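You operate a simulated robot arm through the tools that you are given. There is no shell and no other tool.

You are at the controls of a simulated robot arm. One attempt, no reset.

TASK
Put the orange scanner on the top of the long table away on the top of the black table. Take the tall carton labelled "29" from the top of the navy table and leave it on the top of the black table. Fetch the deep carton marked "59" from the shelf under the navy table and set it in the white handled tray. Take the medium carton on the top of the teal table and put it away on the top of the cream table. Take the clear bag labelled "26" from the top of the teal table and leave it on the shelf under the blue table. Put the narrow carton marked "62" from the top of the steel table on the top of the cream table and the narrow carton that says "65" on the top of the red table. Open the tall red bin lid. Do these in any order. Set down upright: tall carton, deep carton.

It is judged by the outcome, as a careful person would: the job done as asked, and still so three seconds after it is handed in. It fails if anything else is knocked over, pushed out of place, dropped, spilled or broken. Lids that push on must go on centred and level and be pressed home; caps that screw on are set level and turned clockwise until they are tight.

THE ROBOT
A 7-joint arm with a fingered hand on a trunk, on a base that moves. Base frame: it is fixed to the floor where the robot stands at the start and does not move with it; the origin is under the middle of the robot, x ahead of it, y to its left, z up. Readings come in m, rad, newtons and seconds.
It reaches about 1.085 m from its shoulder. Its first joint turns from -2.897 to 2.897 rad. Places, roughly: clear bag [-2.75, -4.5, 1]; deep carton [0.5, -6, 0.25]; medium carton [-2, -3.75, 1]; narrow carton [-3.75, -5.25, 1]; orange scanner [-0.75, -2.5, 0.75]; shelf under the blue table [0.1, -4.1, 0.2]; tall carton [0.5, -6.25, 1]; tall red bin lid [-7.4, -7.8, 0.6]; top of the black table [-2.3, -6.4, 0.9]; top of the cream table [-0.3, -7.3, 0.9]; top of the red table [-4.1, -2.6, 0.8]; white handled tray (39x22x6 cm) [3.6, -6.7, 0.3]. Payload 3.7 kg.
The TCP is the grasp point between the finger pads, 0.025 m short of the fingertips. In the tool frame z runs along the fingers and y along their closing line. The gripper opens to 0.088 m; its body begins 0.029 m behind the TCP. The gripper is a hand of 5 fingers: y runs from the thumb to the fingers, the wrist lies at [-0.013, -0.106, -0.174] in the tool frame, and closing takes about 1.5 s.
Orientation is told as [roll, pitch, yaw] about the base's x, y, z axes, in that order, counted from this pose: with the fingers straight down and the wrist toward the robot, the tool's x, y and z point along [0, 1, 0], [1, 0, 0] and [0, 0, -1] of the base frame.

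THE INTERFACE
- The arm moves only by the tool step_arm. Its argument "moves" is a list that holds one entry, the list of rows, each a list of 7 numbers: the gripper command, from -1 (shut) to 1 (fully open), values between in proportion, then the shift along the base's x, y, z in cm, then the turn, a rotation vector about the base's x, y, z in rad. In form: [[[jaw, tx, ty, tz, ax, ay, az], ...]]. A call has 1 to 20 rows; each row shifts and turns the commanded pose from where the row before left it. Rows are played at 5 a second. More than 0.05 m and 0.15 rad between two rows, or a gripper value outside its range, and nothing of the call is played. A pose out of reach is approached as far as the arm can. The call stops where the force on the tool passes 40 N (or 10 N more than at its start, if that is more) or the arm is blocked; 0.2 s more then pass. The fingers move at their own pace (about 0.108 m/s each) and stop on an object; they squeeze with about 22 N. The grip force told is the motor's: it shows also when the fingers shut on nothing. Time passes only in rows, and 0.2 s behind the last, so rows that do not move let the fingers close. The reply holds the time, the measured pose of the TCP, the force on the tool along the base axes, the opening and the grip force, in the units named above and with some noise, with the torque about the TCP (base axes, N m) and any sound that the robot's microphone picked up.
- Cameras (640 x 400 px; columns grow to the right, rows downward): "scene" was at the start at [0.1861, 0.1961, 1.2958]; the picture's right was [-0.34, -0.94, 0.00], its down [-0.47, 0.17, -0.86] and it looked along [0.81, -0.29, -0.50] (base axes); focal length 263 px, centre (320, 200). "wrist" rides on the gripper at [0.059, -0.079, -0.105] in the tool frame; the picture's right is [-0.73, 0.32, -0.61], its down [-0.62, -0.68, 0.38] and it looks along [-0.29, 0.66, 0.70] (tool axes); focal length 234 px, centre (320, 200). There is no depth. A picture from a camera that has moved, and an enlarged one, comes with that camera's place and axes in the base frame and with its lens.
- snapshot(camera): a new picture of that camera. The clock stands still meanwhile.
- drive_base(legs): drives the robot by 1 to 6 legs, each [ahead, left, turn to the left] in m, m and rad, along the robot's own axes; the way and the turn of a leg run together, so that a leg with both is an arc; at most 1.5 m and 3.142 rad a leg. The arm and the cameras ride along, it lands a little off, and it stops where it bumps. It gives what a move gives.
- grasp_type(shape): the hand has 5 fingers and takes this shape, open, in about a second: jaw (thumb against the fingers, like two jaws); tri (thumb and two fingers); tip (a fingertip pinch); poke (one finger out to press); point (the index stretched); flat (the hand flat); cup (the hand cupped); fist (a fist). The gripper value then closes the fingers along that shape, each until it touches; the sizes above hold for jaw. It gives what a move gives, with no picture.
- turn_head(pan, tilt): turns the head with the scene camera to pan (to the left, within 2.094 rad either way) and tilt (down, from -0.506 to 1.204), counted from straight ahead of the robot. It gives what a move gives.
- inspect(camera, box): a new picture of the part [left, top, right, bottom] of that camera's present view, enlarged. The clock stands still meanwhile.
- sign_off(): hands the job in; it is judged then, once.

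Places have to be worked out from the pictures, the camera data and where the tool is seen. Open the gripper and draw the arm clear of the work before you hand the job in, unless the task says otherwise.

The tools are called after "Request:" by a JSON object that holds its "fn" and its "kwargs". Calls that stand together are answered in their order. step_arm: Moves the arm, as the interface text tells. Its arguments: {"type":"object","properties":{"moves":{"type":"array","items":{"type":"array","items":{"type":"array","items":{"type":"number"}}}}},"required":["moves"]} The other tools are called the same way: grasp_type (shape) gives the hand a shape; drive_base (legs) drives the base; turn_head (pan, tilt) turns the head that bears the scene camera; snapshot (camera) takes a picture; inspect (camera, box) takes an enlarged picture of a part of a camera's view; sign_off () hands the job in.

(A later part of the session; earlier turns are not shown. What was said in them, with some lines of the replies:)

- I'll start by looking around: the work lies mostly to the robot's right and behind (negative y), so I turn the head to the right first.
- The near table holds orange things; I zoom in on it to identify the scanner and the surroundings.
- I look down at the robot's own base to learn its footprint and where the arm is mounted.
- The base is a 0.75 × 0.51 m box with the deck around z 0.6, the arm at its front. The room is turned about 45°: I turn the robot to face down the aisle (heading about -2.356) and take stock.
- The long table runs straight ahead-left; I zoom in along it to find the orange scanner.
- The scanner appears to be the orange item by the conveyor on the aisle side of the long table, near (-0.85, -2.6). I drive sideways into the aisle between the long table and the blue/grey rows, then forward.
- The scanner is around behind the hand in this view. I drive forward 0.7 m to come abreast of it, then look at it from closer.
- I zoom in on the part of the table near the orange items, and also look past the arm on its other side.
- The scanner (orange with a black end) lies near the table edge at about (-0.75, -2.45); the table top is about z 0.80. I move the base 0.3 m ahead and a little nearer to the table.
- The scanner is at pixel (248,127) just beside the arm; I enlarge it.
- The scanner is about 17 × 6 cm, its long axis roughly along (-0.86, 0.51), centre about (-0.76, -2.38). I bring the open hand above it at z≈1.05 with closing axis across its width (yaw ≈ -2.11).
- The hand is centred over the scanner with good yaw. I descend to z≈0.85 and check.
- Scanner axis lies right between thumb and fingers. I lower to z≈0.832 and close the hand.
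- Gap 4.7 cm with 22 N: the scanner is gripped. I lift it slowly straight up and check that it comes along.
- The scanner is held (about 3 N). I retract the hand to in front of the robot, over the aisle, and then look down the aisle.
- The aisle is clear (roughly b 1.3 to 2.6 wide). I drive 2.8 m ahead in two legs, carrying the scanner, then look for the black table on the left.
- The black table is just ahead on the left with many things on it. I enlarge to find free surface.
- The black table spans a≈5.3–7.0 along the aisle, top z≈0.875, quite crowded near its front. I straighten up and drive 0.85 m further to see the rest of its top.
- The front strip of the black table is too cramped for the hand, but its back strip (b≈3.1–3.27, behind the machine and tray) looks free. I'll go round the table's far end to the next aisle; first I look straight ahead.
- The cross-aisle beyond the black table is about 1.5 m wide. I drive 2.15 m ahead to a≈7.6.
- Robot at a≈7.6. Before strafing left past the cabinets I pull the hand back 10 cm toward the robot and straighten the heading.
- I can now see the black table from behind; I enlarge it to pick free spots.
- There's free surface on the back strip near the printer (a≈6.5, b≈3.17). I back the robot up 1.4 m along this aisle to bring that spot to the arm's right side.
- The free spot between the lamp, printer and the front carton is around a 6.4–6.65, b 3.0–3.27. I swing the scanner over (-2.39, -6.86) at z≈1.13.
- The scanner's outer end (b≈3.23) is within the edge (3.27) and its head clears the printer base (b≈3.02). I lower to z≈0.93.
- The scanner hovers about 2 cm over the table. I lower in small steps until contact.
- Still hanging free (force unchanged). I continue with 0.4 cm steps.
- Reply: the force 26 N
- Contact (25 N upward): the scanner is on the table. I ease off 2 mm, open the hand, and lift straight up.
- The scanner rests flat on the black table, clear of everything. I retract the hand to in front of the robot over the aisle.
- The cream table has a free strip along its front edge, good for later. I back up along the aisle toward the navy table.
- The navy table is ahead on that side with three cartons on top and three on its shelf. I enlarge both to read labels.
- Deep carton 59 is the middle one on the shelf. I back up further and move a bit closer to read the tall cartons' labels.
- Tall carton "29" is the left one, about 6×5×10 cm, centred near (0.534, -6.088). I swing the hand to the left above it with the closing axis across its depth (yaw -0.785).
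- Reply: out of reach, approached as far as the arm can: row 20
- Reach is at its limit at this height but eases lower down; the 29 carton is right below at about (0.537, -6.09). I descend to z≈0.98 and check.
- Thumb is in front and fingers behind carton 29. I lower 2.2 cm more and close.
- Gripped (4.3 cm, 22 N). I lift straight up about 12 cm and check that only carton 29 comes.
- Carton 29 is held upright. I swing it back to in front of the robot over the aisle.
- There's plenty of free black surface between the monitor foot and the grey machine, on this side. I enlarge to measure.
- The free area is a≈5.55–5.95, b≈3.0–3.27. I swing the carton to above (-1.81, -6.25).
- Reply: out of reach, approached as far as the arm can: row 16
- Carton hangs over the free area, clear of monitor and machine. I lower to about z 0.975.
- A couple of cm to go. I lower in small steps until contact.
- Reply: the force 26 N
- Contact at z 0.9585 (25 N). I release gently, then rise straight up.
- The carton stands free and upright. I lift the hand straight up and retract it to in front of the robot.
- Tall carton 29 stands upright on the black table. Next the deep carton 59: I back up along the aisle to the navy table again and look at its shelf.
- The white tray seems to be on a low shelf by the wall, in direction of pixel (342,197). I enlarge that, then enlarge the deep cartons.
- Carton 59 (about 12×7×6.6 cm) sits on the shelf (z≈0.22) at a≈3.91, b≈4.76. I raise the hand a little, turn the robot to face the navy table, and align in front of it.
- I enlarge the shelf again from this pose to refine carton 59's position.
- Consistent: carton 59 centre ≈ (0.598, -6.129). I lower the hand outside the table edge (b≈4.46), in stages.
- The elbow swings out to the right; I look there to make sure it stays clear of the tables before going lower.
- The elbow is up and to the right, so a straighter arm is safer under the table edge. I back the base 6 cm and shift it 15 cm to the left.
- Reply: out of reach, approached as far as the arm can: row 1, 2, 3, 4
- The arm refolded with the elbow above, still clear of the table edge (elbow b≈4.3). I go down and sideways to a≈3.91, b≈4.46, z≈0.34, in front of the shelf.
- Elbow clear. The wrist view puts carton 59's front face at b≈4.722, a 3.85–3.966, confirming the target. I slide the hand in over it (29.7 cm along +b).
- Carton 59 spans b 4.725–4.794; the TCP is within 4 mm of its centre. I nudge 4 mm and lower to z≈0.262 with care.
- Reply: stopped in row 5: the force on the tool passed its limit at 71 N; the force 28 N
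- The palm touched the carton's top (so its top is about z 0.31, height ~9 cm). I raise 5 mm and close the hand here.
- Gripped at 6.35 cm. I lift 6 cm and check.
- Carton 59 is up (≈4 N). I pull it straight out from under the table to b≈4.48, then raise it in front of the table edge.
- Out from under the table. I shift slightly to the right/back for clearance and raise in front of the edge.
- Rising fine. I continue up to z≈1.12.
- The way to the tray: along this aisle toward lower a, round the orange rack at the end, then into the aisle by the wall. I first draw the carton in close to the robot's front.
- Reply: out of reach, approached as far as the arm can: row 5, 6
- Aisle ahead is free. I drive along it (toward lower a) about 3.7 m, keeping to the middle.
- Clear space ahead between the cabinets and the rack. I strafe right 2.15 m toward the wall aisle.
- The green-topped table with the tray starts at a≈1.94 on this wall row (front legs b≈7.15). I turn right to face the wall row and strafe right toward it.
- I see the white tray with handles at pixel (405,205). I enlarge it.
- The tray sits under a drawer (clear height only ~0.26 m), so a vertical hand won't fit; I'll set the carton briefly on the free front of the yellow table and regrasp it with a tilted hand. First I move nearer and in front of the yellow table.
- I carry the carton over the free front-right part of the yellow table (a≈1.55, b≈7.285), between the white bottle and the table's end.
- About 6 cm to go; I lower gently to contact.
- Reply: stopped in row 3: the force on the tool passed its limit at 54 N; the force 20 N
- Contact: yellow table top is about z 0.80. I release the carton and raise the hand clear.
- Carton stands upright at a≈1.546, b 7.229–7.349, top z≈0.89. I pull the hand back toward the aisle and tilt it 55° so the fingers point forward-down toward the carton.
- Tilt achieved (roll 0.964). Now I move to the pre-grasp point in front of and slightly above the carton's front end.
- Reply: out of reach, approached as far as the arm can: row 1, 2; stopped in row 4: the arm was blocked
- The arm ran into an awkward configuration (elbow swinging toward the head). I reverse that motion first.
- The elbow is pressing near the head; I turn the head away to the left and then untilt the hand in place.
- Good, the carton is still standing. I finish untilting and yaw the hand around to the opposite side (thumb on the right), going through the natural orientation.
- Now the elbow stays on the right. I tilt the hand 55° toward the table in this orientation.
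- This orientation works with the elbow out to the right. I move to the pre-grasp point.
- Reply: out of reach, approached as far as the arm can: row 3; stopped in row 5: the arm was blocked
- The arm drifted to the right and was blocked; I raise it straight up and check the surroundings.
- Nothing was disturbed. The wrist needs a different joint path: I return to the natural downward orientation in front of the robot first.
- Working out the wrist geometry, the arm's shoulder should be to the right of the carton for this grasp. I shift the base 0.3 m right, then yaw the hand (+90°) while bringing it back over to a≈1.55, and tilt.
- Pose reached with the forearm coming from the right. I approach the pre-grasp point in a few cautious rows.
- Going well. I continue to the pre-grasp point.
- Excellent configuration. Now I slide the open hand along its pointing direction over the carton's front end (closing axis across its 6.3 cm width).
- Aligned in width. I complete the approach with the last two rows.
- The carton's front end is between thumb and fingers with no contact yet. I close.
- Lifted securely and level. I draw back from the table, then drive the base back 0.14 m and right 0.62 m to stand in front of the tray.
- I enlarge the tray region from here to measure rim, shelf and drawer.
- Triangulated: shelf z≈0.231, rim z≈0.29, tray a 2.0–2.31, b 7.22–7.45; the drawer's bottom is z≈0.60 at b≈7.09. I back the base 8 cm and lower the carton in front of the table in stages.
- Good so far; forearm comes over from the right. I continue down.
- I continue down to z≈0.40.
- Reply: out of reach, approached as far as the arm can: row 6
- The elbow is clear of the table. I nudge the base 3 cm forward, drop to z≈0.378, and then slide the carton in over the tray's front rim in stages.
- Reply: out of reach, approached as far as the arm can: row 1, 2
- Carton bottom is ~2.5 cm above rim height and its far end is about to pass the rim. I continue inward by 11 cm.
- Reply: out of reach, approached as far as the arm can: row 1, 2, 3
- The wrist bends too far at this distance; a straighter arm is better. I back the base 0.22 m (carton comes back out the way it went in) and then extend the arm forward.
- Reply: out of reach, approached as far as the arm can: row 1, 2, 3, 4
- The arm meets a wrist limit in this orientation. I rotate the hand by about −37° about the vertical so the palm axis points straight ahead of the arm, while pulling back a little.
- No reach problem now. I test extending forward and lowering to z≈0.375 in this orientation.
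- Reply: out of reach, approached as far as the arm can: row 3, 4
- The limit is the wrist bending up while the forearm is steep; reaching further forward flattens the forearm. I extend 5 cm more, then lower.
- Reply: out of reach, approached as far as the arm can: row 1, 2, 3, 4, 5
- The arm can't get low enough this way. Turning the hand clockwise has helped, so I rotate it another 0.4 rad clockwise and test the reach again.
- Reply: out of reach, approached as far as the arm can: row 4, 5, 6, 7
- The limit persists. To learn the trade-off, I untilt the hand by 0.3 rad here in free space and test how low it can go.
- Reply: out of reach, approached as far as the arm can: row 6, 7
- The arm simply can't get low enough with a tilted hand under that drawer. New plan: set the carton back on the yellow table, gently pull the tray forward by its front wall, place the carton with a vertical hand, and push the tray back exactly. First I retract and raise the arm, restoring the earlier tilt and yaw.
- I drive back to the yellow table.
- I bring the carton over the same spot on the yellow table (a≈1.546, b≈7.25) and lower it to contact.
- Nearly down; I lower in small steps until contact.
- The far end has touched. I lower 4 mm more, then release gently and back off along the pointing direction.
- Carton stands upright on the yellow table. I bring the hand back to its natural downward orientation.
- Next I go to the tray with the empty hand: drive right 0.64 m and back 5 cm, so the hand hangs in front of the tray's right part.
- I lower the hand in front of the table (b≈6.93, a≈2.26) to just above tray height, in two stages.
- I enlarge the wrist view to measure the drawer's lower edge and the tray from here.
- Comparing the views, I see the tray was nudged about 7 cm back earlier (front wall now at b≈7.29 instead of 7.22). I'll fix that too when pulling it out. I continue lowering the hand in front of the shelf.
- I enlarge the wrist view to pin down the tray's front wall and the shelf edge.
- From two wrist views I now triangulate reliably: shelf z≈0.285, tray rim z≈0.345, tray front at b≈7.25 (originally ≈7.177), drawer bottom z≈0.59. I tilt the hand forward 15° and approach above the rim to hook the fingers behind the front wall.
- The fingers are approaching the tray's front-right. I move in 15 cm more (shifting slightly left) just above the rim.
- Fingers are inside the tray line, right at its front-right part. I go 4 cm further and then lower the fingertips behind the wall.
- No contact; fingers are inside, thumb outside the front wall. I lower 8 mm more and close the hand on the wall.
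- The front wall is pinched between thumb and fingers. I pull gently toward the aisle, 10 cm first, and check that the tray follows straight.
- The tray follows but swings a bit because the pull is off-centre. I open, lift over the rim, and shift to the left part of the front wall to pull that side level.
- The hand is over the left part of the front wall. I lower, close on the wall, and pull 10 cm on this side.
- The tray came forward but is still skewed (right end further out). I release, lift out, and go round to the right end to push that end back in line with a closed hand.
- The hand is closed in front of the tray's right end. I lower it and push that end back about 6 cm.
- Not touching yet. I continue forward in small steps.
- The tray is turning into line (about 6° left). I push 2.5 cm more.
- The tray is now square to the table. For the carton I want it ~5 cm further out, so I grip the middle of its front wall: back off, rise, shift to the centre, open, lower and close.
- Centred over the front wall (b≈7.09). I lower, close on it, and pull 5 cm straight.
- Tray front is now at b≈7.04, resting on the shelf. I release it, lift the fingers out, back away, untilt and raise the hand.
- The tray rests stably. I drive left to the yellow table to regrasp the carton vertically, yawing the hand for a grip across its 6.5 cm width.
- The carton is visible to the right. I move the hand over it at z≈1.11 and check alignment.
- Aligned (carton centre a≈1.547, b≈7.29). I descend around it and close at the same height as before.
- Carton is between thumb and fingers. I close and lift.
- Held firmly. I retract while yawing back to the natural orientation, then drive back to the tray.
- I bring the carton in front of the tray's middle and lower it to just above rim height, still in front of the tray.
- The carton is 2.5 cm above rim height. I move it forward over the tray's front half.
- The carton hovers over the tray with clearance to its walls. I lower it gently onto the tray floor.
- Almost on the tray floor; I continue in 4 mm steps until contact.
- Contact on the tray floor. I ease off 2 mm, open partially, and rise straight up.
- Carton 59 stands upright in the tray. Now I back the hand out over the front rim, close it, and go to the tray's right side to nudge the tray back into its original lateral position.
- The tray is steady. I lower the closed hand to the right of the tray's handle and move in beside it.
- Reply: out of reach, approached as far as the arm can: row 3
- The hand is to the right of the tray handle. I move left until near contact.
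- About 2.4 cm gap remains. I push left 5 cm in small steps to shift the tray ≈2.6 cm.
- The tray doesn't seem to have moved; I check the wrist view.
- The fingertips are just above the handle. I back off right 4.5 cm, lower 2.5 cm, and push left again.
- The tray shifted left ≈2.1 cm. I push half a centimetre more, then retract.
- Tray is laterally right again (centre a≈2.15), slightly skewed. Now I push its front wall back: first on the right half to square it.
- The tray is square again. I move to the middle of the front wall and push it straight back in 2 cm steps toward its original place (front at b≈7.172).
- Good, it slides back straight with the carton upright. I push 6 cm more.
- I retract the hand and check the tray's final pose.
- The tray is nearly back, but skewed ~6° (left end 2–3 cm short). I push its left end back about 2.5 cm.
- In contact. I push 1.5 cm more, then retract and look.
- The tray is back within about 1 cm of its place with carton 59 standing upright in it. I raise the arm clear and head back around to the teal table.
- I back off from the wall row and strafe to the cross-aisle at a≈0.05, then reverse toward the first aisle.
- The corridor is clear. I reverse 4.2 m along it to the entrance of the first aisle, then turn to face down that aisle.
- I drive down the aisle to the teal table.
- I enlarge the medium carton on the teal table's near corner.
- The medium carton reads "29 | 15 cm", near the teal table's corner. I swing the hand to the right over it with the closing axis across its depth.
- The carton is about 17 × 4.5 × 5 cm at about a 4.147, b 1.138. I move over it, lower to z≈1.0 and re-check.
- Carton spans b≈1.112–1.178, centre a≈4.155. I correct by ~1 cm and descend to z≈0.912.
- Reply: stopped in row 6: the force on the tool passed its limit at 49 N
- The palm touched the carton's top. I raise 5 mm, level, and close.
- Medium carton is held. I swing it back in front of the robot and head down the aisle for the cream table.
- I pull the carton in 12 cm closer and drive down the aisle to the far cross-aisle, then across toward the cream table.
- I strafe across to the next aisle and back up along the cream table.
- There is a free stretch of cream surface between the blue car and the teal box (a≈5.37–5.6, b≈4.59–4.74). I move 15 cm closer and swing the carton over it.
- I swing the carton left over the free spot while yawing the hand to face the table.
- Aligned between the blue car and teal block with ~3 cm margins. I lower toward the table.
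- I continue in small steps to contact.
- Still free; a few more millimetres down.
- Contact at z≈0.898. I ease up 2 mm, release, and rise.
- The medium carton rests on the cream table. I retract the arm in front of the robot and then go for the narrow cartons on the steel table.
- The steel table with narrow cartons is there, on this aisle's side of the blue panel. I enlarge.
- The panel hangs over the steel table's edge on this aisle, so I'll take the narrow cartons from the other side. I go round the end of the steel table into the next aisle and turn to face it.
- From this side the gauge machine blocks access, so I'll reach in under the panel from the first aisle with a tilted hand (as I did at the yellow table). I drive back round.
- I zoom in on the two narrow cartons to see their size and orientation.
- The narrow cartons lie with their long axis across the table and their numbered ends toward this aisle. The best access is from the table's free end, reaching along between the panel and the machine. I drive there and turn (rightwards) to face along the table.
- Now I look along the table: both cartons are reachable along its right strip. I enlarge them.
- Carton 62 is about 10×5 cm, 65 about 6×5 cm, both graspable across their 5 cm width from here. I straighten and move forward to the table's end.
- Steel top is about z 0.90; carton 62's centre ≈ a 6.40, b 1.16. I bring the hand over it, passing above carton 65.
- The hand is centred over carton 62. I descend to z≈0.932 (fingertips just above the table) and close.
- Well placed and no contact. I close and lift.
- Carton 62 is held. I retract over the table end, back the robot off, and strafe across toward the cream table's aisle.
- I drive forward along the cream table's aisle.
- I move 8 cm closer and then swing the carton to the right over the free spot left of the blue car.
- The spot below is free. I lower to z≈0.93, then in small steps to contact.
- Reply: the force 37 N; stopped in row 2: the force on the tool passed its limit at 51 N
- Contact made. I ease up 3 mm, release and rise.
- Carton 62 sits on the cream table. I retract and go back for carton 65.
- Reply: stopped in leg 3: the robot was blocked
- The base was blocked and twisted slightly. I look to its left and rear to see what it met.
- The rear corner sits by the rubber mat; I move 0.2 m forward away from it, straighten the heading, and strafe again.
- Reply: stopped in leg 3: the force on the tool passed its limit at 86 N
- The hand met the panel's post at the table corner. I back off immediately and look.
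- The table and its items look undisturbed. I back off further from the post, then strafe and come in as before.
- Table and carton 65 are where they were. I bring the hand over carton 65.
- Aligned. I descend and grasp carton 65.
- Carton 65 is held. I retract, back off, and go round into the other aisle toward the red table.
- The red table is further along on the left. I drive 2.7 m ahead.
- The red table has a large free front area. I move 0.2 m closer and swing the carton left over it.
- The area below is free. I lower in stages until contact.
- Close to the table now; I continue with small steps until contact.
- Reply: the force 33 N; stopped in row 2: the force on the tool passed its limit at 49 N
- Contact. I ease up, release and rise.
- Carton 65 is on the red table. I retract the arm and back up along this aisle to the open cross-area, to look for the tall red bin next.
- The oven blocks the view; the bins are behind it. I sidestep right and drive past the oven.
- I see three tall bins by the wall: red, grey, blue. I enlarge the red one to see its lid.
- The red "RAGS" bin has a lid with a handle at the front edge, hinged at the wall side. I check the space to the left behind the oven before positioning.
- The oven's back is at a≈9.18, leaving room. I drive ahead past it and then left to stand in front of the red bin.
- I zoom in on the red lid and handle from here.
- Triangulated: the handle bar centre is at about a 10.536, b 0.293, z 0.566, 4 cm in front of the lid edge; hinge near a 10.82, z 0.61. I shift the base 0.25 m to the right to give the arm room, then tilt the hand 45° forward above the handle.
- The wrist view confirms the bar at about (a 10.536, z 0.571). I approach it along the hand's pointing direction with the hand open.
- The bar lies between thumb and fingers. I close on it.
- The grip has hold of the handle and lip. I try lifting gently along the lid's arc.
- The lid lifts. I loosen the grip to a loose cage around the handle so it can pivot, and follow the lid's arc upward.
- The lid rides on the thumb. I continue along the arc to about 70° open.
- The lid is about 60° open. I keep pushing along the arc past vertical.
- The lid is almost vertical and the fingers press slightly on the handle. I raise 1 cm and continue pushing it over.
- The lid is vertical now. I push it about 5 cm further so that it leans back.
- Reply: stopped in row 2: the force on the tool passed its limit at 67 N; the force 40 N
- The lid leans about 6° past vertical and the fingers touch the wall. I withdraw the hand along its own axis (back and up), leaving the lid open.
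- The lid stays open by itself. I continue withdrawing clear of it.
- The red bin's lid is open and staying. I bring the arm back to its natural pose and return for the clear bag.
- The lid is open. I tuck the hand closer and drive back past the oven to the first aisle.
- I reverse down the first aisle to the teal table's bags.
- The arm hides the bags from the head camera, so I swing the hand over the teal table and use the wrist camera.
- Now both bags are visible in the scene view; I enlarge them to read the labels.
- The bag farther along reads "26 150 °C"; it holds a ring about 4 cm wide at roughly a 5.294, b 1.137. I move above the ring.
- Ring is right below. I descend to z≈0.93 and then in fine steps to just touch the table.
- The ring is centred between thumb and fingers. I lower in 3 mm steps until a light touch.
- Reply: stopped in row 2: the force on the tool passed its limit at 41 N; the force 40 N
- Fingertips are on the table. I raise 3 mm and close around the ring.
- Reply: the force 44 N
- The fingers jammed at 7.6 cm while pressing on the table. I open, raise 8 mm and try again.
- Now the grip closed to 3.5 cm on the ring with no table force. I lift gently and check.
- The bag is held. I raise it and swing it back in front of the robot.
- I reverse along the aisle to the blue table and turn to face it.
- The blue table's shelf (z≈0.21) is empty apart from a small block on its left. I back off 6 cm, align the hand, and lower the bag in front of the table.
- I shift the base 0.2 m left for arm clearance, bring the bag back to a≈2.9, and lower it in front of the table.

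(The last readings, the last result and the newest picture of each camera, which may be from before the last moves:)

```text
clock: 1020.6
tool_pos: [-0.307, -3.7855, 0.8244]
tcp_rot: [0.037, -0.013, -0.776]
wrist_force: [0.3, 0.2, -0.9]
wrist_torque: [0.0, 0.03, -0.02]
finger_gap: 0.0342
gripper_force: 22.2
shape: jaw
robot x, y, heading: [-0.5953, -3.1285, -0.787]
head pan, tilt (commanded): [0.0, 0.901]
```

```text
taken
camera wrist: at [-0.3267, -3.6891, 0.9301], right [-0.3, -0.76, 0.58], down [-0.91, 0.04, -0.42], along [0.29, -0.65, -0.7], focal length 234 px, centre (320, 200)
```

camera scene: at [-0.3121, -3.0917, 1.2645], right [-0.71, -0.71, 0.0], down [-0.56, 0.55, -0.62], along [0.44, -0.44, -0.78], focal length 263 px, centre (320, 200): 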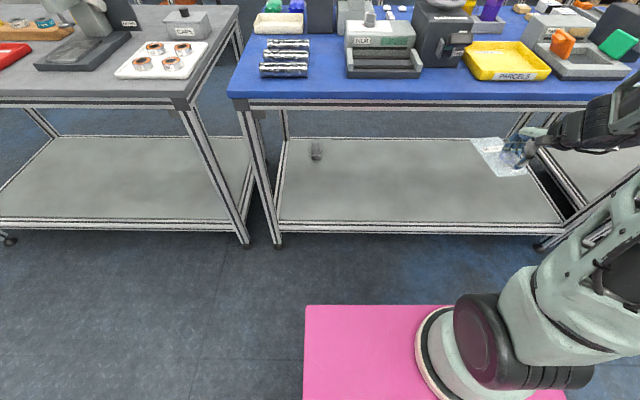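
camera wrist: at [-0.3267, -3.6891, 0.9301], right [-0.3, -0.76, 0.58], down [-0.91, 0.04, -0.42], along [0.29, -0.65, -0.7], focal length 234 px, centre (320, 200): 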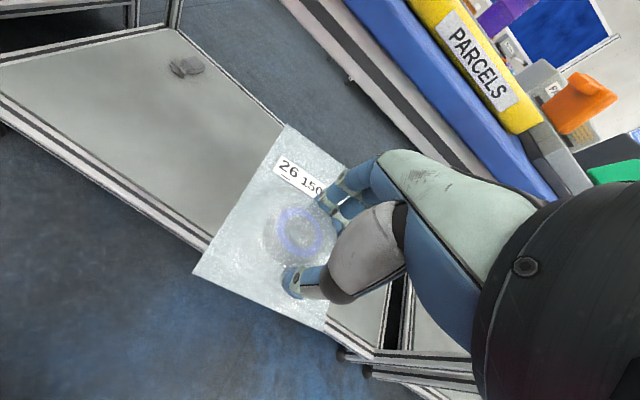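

Lowering goes well. I continue down to z≈0.40.

Request:
{"fn": "step_arm", "kwargs": {"moves": [[[-1, 0, 0, -4.5, 0, 0, 0], [-1, 0, 0, -4.5, 0, 0, 0], [-1, 0, 0, -4.5, 0, 0, 0], [-1, 0, 0, -4.5, 0, 0, 0], [-1, 0, 0, -4.5, 0, 0, 0], [-1, 0, 0, -4.5, 0, 0, 0], [-1, 0, 0, -4.5, 0, 0, 0], [-1, 0, 0, -4.5, 0, 0, 0], [-1, 0, 0, -4.5, 0, 0, 0], [-1, 0, 0, 0, 0, 0, 0]]]}}

Request:
{"fn": "snapshot", "kwargs": {"camera": "scene"}}

Request:
{"fn": "snapshot", "kwargs": {"camera": "wrist"}}

```text
clock: 1022.8
tool_pos: [-0.3059, -3.7835, 0.4228]
tcp_rot: [0.039, -0.014, -0.774]
wrist_force: [-0.5, -0.2, -0.2]
wrist_torque: [-0.02, 0.0, 0.01]
finger_gap: 0.0341
gripper_force: 21.8
shape: jaw
robot x, y, heading: [-0.5924, -3.1267, -0.787]
head pan, tilt (commanded): [0.0, 0.901]
```

```text
taken
camera scene: at [-0.312, -3.0918, 1.2645], right [-0.71, -0.71, 0.0], down [-0.56, 0.55, -0.62], along [0.44, -0.44, -0.78], focal length 263 px, centre (320, 200)
```

scene: 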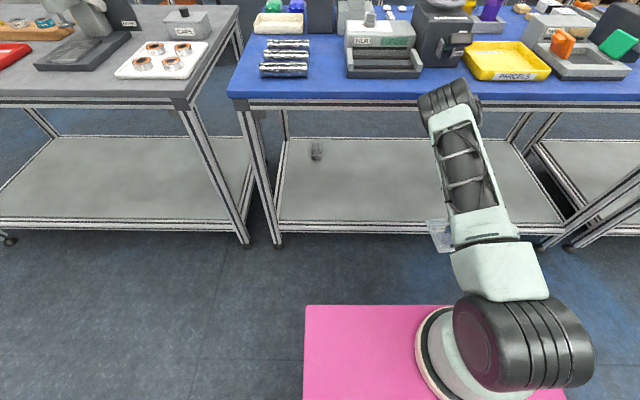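

```text
taken
camera wrist: at [-0.326, -3.6876, 0.5278], right [-0.3, -0.76, 0.58], down [-0.91, 0.04, -0.42], along [0.29, -0.65, -0.7], focal length 234 px, centre (320, 200)
```

wrist: 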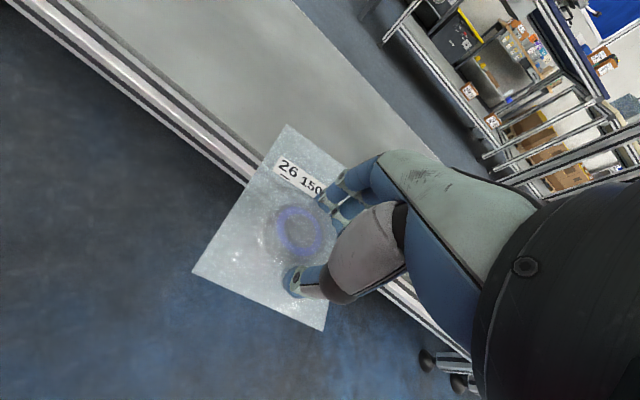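

The elbow stays clear. I lower to z≈0.34 and slide the bag in over the shelf.

Request:
{"fn": "step_arm", "kwargs": {"moves": [[[-1, 0, 0, -4, 0, 0, 0], [-1, 0, 0, -4, 0, 0, 0], [-1, 3.0, -3.0, 0, 0, 0, 0], [-1, 3.0, -3.0, 0, 0, 0, 0], [-1, 3.0, -3.0, 0, 0, 0, 0], [-1, 3.0, -3.0, 0, 0, 0, 0], [-1, 3.0, -3.0, 0, 0, 0, 0], [-1, 3.0, -3.0, 0, 0, 0, 0], [-1, 3.0, -3.0, 0, 0, 0, 0], [-1, 3.0, -3.0, 0, 0, 0, 0], [-1, 0, 0, 0, 0, 0, 0]]]}}

Request:
{"fn": "snapshot", "kwargs": {"camera": "scene"}}

Request:
{"fn": "snapshot", "kwargs": {"camera": "wrist"}}

```text
clock: 1025.2
tool_pos: [-0.0689, -4.0222, 0.3407]
tcp_rot: [0.039, -0.016, -0.774]
wrist_force: [-1.0, -1.1, -0.2]
wrist_torque: [0.0, 0.0, 0.0]
finger_gap: 0.0339
gripper_force: 21.7
shape: jaw
robot x, y, heading: [-0.5938, -3.1271, -0.783]
head pan, tilt (commanded): [0.0, 0.901]
```

```text
taken
camera scene: at [-0.312, -3.0918, 1.2645], right [-0.71, -0.71, 0.0], down [-0.56, 0.55, -0.62], along [0.44, -0.44, -0.78], focal length 263 px, centre (320, 200)
```

scene: 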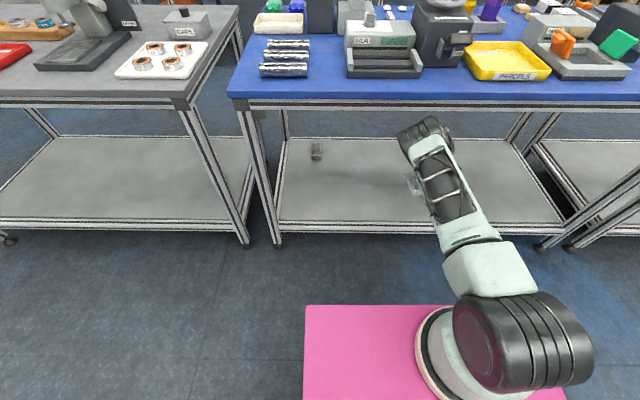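

```text
taken
camera wrist: at [-0.0881, -3.9273, 0.4464], right [-0.3, -0.76, 0.58], down [-0.91, 0.04, -0.42], along [0.29, -0.65, -0.7], focal length 234 px, centre (320, 200)
```

wrist: 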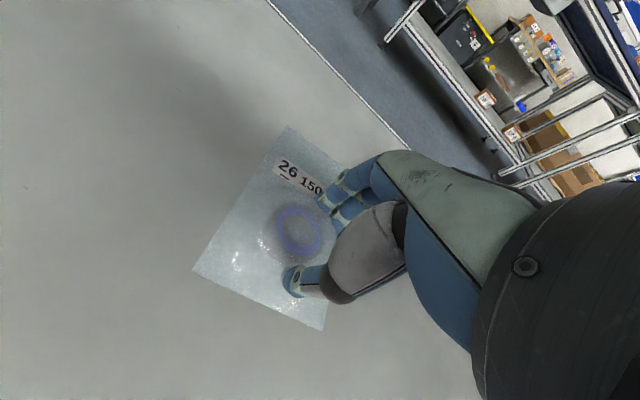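

The bag is well over the shelf. I lower it toward the shelf surface.

Request:
{"fn": "step_arm", "kwargs": {"moves": [[[-1, 0, 0, -2, 0, 0, 0], [-1, 0, 0, -2, 0, 0, 0], [-1, 0, 0, -2, 0, 0, 0], [-1, 0, 0, -1.5, 0, 0, 0], [-1, 0, 0, 0, 0, 0, 0]]]}}

Request:
{"fn": "snapshot", "kwargs": {"camera": "wrist"}}

```text
clock: 1026.4
tool_pos: [-0.0678, -4.0224, 0.2669]
tcp_rot: [0.039, -0.015, -0.775]
wrist_force: [0.0, 0.5, -0.4]
wrist_torque: [0.01, -0.01, -0.01]
finger_gap: 0.0335
gripper_force: 22.0
shape: jaw
robot x, y, heading: [-0.5968, -3.1258, -0.784]
head pan, tilt (commanded): [0.0, 0.901]
```

```text
taken
camera wrist: at [-0.0877, -3.9269, 0.3721], right [-0.3, -0.76, 0.58], down [-0.91, 0.04, -0.42], along [0.29, -0.65, -0.7], focal length 234 px, centre (320, 200)
```

wrist: 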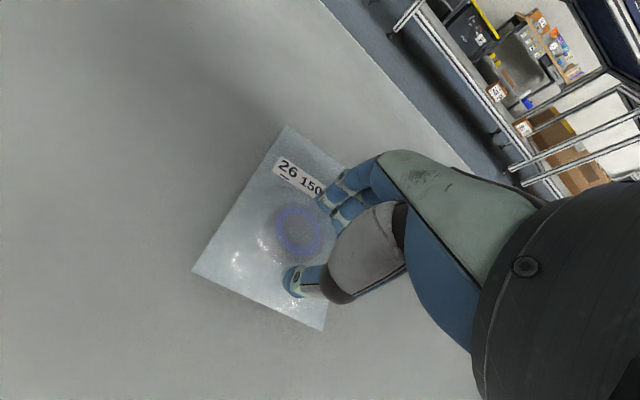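

Request:
{"fn": "step_arm", "kwargs": {"moves": [[[-1, 0, 0, -0.7, 0, 0, 0], [-1, 0, 0, -0.5, 0, 0, 0], [-1, 0, 0, 0, 0, 0, 0]]]}}

Request:
{"fn": "step_arm", "kwargs": {"moves": [[[-1, 0, 0, -0.5, 0, 0, 0], [-1, 0, 0, -0.4, 0, 0, 0], [-1, 0, 0, 0, 0, 0, 0]]]}}

Request:
{"fn": "inspect", "kwargs": {"camera": "scene", "box": [360, 100, 480, 220]}}

```text
clock: 1027.2
tool_pos: [-0.0686, -4.0225, 0.2531]
tcp_rot: [0.039, -0.014, -0.775]
wrist_force: [-0.4, 0.2, 0.0]
wrist_torque: [0.02, -0.01, 0.04]
finger_gap: 0.0338
gripper_force: 22.1
shape: jaw
robot x, y, heading: [-0.5975, -3.127, -0.782]
head pan, tilt (commanded): [0.0, 0.901]
```

```text
clock: 1028.0
tool_pos: [-0.0678, -4.0245, 0.2484]
tcp_rot: [0.038, -0.019, -0.776]
wrist_force: [-5.0, 1.5, 34.8]
wrist_torque: [0.28, 0.28, 0.0]
finger_gap: 0.0354
gripper_force: 22.1
shape: jaw
robot x, y, heading: [-0.5959, -3.1293, -0.787]
head pan, tilt (commanded): [0.0, 0.901]
```

```text
3.33 times, centred on (420, 160) of scene
camera zoom: at [-0.3128, -3.0906, 1.2647], right [-0.71, -0.71, 0.0], down [-0.55, 0.55, -0.62], along [0.44, -0.44, -0.78], focal length 877 px, centre (-13, 333)
```

zoom: 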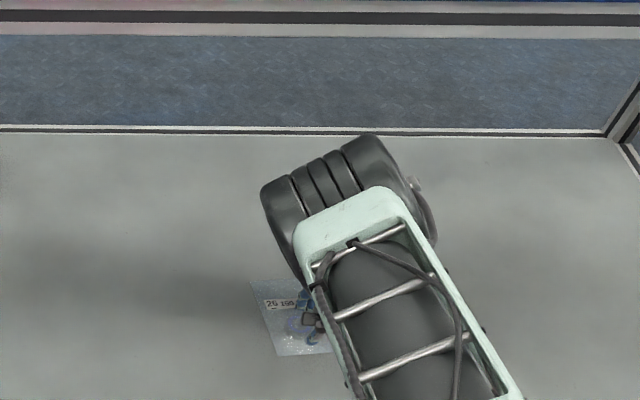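

Contact with the shelf. I ease up 3 mm, open, and lift straight up 7 cm.

Request:
{"fn": "step_arm", "kwargs": {"moves": [[[-1, 0, 0, 0.3, 0, 0, 0], [0, 0, 0, 0, 0, 0, 0], [0.6, 0, 0, 0.1, 0, 0, 0], [1, 0, 0, 0.2, 0, 0, 0], [1, 0, 0, 0.3, 0, 0, 0], [1, 0, 0, 0, 0, 0, 0], [1, 0, 0, 0, 0, 0, 0], [1, 0, 0, 1, 0, 0, 0], [1, 0, 0, 2, 0, 0, 0], [1, 0, 0, 3, 0, 0, 0], [1, 0, 0, 1, 0, 0, 0], [1, 0, 0, 0, 0, 0, 0]]]}}

Request:
{"fn": "snapshot", "kwargs": {"camera": "wrist"}}

```text
clock: 1030.6
tool_pos: [-0.0684, -4.0234, 0.3233]
tcp_rot: [0.038, -0.014, -0.776]
wrist_force: [-0.9, 0.2, -0.1]
wrist_torque: [-0.03, 0.01, 0.0]
finger_gap: 0.0876
gripper_force: 0.1
shape: jaw
robot x, y, heading: [-0.5958, -3.126, -0.783]
head pan, tilt (commanded): [0.0, 0.901]
```

```text
taken
camera wrist: at [-0.0874, -3.9275, 0.4291], right [-0.3, -0.76, 0.58], down [-0.91, 0.04, -0.42], along [0.29, -0.65, -0.7], focal length 234 px, centre (320, 200)
```

wrist: 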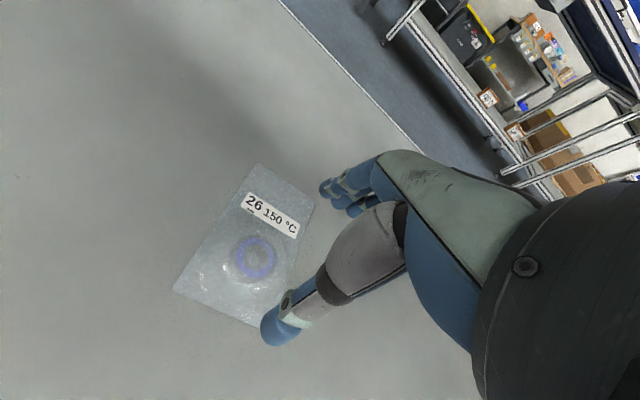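

The bag lies flat on the blue table's shelf. I withdraw the hand and raise it clear.

Request:
{"fn": "step_arm", "kwargs": {"moves": [[[1, -3.0, 3.0, 0.3, 0, 0, 0], [1, -3.0, 3.0, 0.3, 0, 0, 0], [1, -3.0, 3.0, 0.3, 0, 0, 0], [1, -3.0, 3.0, 0.3, 0, 0, 0], [1, -3.0, 3.0, 0.3, 0, 0, 0], [1, -3.0, 3.0, 0.3, 0, 0, 0], [1, -3.0, 3.0, 0.3, 0, 0, 0], [1, -3.0, 3.0, 0.3, 0, 0, 0], [1, 0, 0, 4.5, 0, 0, 0], [1, 0, 0, 4.5, 0, 0, 0], [1, 0, 0, 4.5, 0, 0, 0], [1, 0, 0, 4.5, 0, 0, 0], [1, 0, 0, 4.5, 0, 0, 0], [1, 0, 0, 4.5, 0, 0, 0], [1, 0, 0, 4.5, 0, 0, 0], [1, 0, 0, 4.5, 0, 0, 0]]]}}

Request:
{"fn": "step_arm", "kwargs": {"moves": [[[1, 0, 0, 4.5, 0, 0, 0], [1, 0, 0, 4.5, 0, 0, 0], [1, 0, 0, 4.5, 0, 0, 0], [1, 0, 0, 4.5, 0, 0, 0], [1, 0, 0, 4.5, 0, 0, 0], [1, 0, 0, 4.5, 0, 0, 0], [1, 0, 0, 4.5, 0, 0, 0], [1, 0, 0, 4.5, 0, 0, 0], [1, 0, 0, 0, 0, 0, 0]]]}}

Request:
{"fn": "turn_head", "kwargs": {"pan": -0.2, "tilt": 0.9}}

Request:
{"fn": "snapshot", "kwargs": {"camera": "scene"}}

Request:
{"fn": "inspect", "kwargs": {"camera": "scene", "box": [260, 100, 480, 240]}}

```text
clock: 1034.0
tool_pos: [-0.3079, -3.783, 0.71]
tcp_rot: [0.04, -0.011, -0.774]
wrist_force: [0.0, -1.2, 0.2]
wrist_torque: [-0.01, 0.0, -0.02]
finger_gap: 0.0878
gripper_force: 0.0
shape: jaw
robot x, y, heading: [-0.5949, -3.1293, -0.784]
head pan, tilt (commanded): [0.0, 0.901]
```

```text
clock: 1036.0
tool_pos: [-0.3066, -3.782, 1.0676]
tcp_rot: [0.038, -0.014, -0.777]
wrist_force: [-0.3, -0.1, -0.3]
wrist_torque: [-0.03, 0.0, 0.03]
finger_gap: 0.088
gripper_force: 0.1
shape: jaw
robot x, y, heading: [-0.5987, -3.1296, -0.786]
head pan, tilt (commanded): [0.0, 0.901]
```

```text
clock: 1036.7
tool_pos: [-0.3071, -3.783, 1.0671]
tcp_rot: [0.041, -0.016, -0.775]
wrist_force: [0.6, -0.3, -1.2]
wrist_torque: [0.0, -0.02, 0.04]
finger_gap: 0.0879
gripper_force: 0.0
shape: jaw
robot x, y, heading: [-0.5983, -3.1298, -0.783]
head pan, tilt (commanded): [-0.201, 0.901]
```

```text
taken
camera scene: at [-0.3237, -3.1013, 1.2645], right [-0.83, -0.55, 0.0], down [-0.43, 0.65, -0.62], along [0.34, -0.52, -0.78], focal length 263 px, centre (320, 200)
```

scene: 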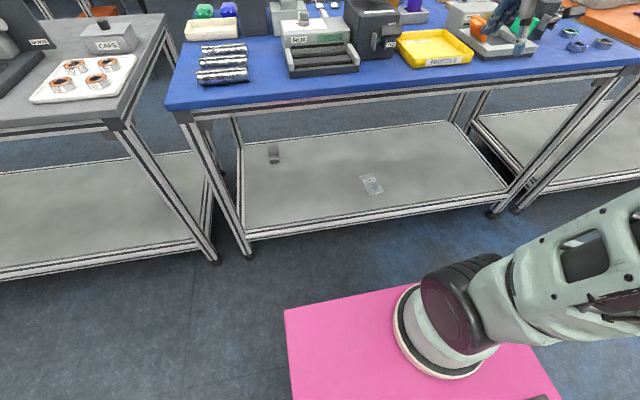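

```text
2.86 times, centred on (370, 170) of scene
camera zoom: at [-0.3237, -3.1013, 1.2645], right [-0.83, -0.55, 0.0], down [-0.43, 0.65, -0.62], along [0.34, -0.52, -0.78], focal length 752 px, centre (177, 286)
```

zoom: 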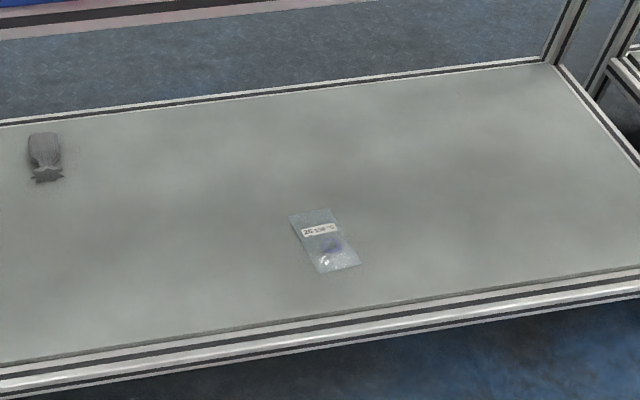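

All jobs are done: the bag lies on the shelf and nothing around it was moved. I draw the open hand clear into the aisle before handing in.

Request:
{"fn": "step_arm", "kwargs": {"moves": [[[1, 2.0, 3.5, 1.5, 0, 0, 0], [1, 1.0, 3.5, 1.5, 0, 0, 0], [1, 0.0, 2.5, 1.5, 0, 0, 0], [1, 0, 0, 0, 0, 0, 0]]]}}

Request:
{"fn": "turn_head", "kwargs": {"pan": 0.0, "tilt": 0.5}}

Request:
{"fn": "snapshot", "kwargs": {"camera": "scene"}}

```text
clock: 1037.7
tool_pos: [-0.2774, -3.6864, 1.1129]
tcp_rot: [0.038, -0.015, -0.774]
wrist_force: [-0.5, 0.1, 1.1]
wrist_torque: [0.02, -0.03, -0.01]
finger_gap: 0.0878
gripper_force: 0.1
shape: jaw
robot x, y, heading: [-0.5969, -3.1249, -0.785]
head pan, tilt (commanded): [-0.201, 0.901]
```

```text
clock: 1038.6
tool_pos: [-0.2782, -3.6881, 1.1126]
tcp_rot: [0.038, -0.014, -0.775]
wrist_force: [-0.4, 0.4, -0.3]
wrist_torque: [-0.01, 0.0, 0.04]
finger_gap: 0.0878
gripper_force: 0.0
shape: jaw
robot x, y, heading: [-0.6006, -3.1285, -0.787]
head pan, tilt (commanded): [0.0, 0.499]
```

```text
taken
camera scene: at [-0.3011, -3.1027, 1.2983], right [-0.71, -0.71, 0.0], down [-0.34, 0.34, -0.88], along [0.62, -0.62, -0.48], focal length 263 px, centre (320, 200)
```

scene: 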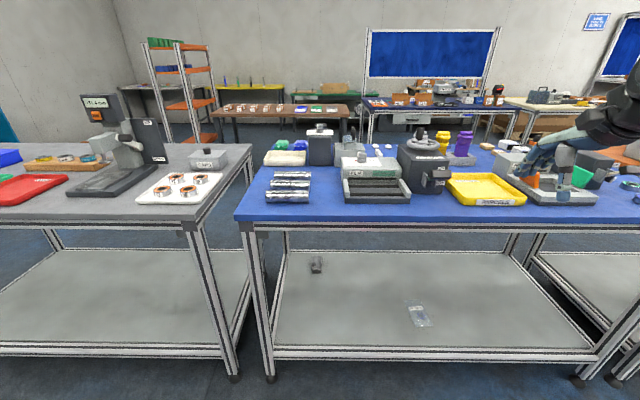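

Everything is in place, the gripper is open and the arm is clear over the aisle, so I hand the job in.

Request:
{"fn": "sign_off", "kwargs": {}}

```text
The job is handed in.
```

I finished all eight jobs and handed the work in with the hand open and the arm clear. I checked each one by camera as I did it, but I didn't go back round to look at everything again before handing in.

| Item | Where it is now |
|---|---|
| Orange scanner | Black table top |
| Tall carton "29" | Black table top, standing upright |
| Deep carton "59" | White handled tray, standing upright |
| Medium carton ("29 \| 15 cm") | Cream table top |
| Clear bag "26" | Shelf under the blue table |
| Narrow carton "62" | Cream table top |
| Narrow carton "65" | Red table top |
| Tall red bin lid | Open, leaning just past vertical; it stayed open after I let go |

Some things did get touched along the way:

- **White tray:** My first attempt at the deep carton pushed the tray about 7 cm back. I pulled it out to load the carton, then pushed it back. By my measurements it is now within about 1–2 cm of where it started and turned about 4°.
- **Steel table:** While driving, the hand bumped the post that holds the blue panel. The items and the table still looked to be in their places when I measured afterwards.
- **Base:** It was briefly blocked near the rubber mat by the tank machine at the far end, and I couldn't tell what it met. I saw nothing moved there.
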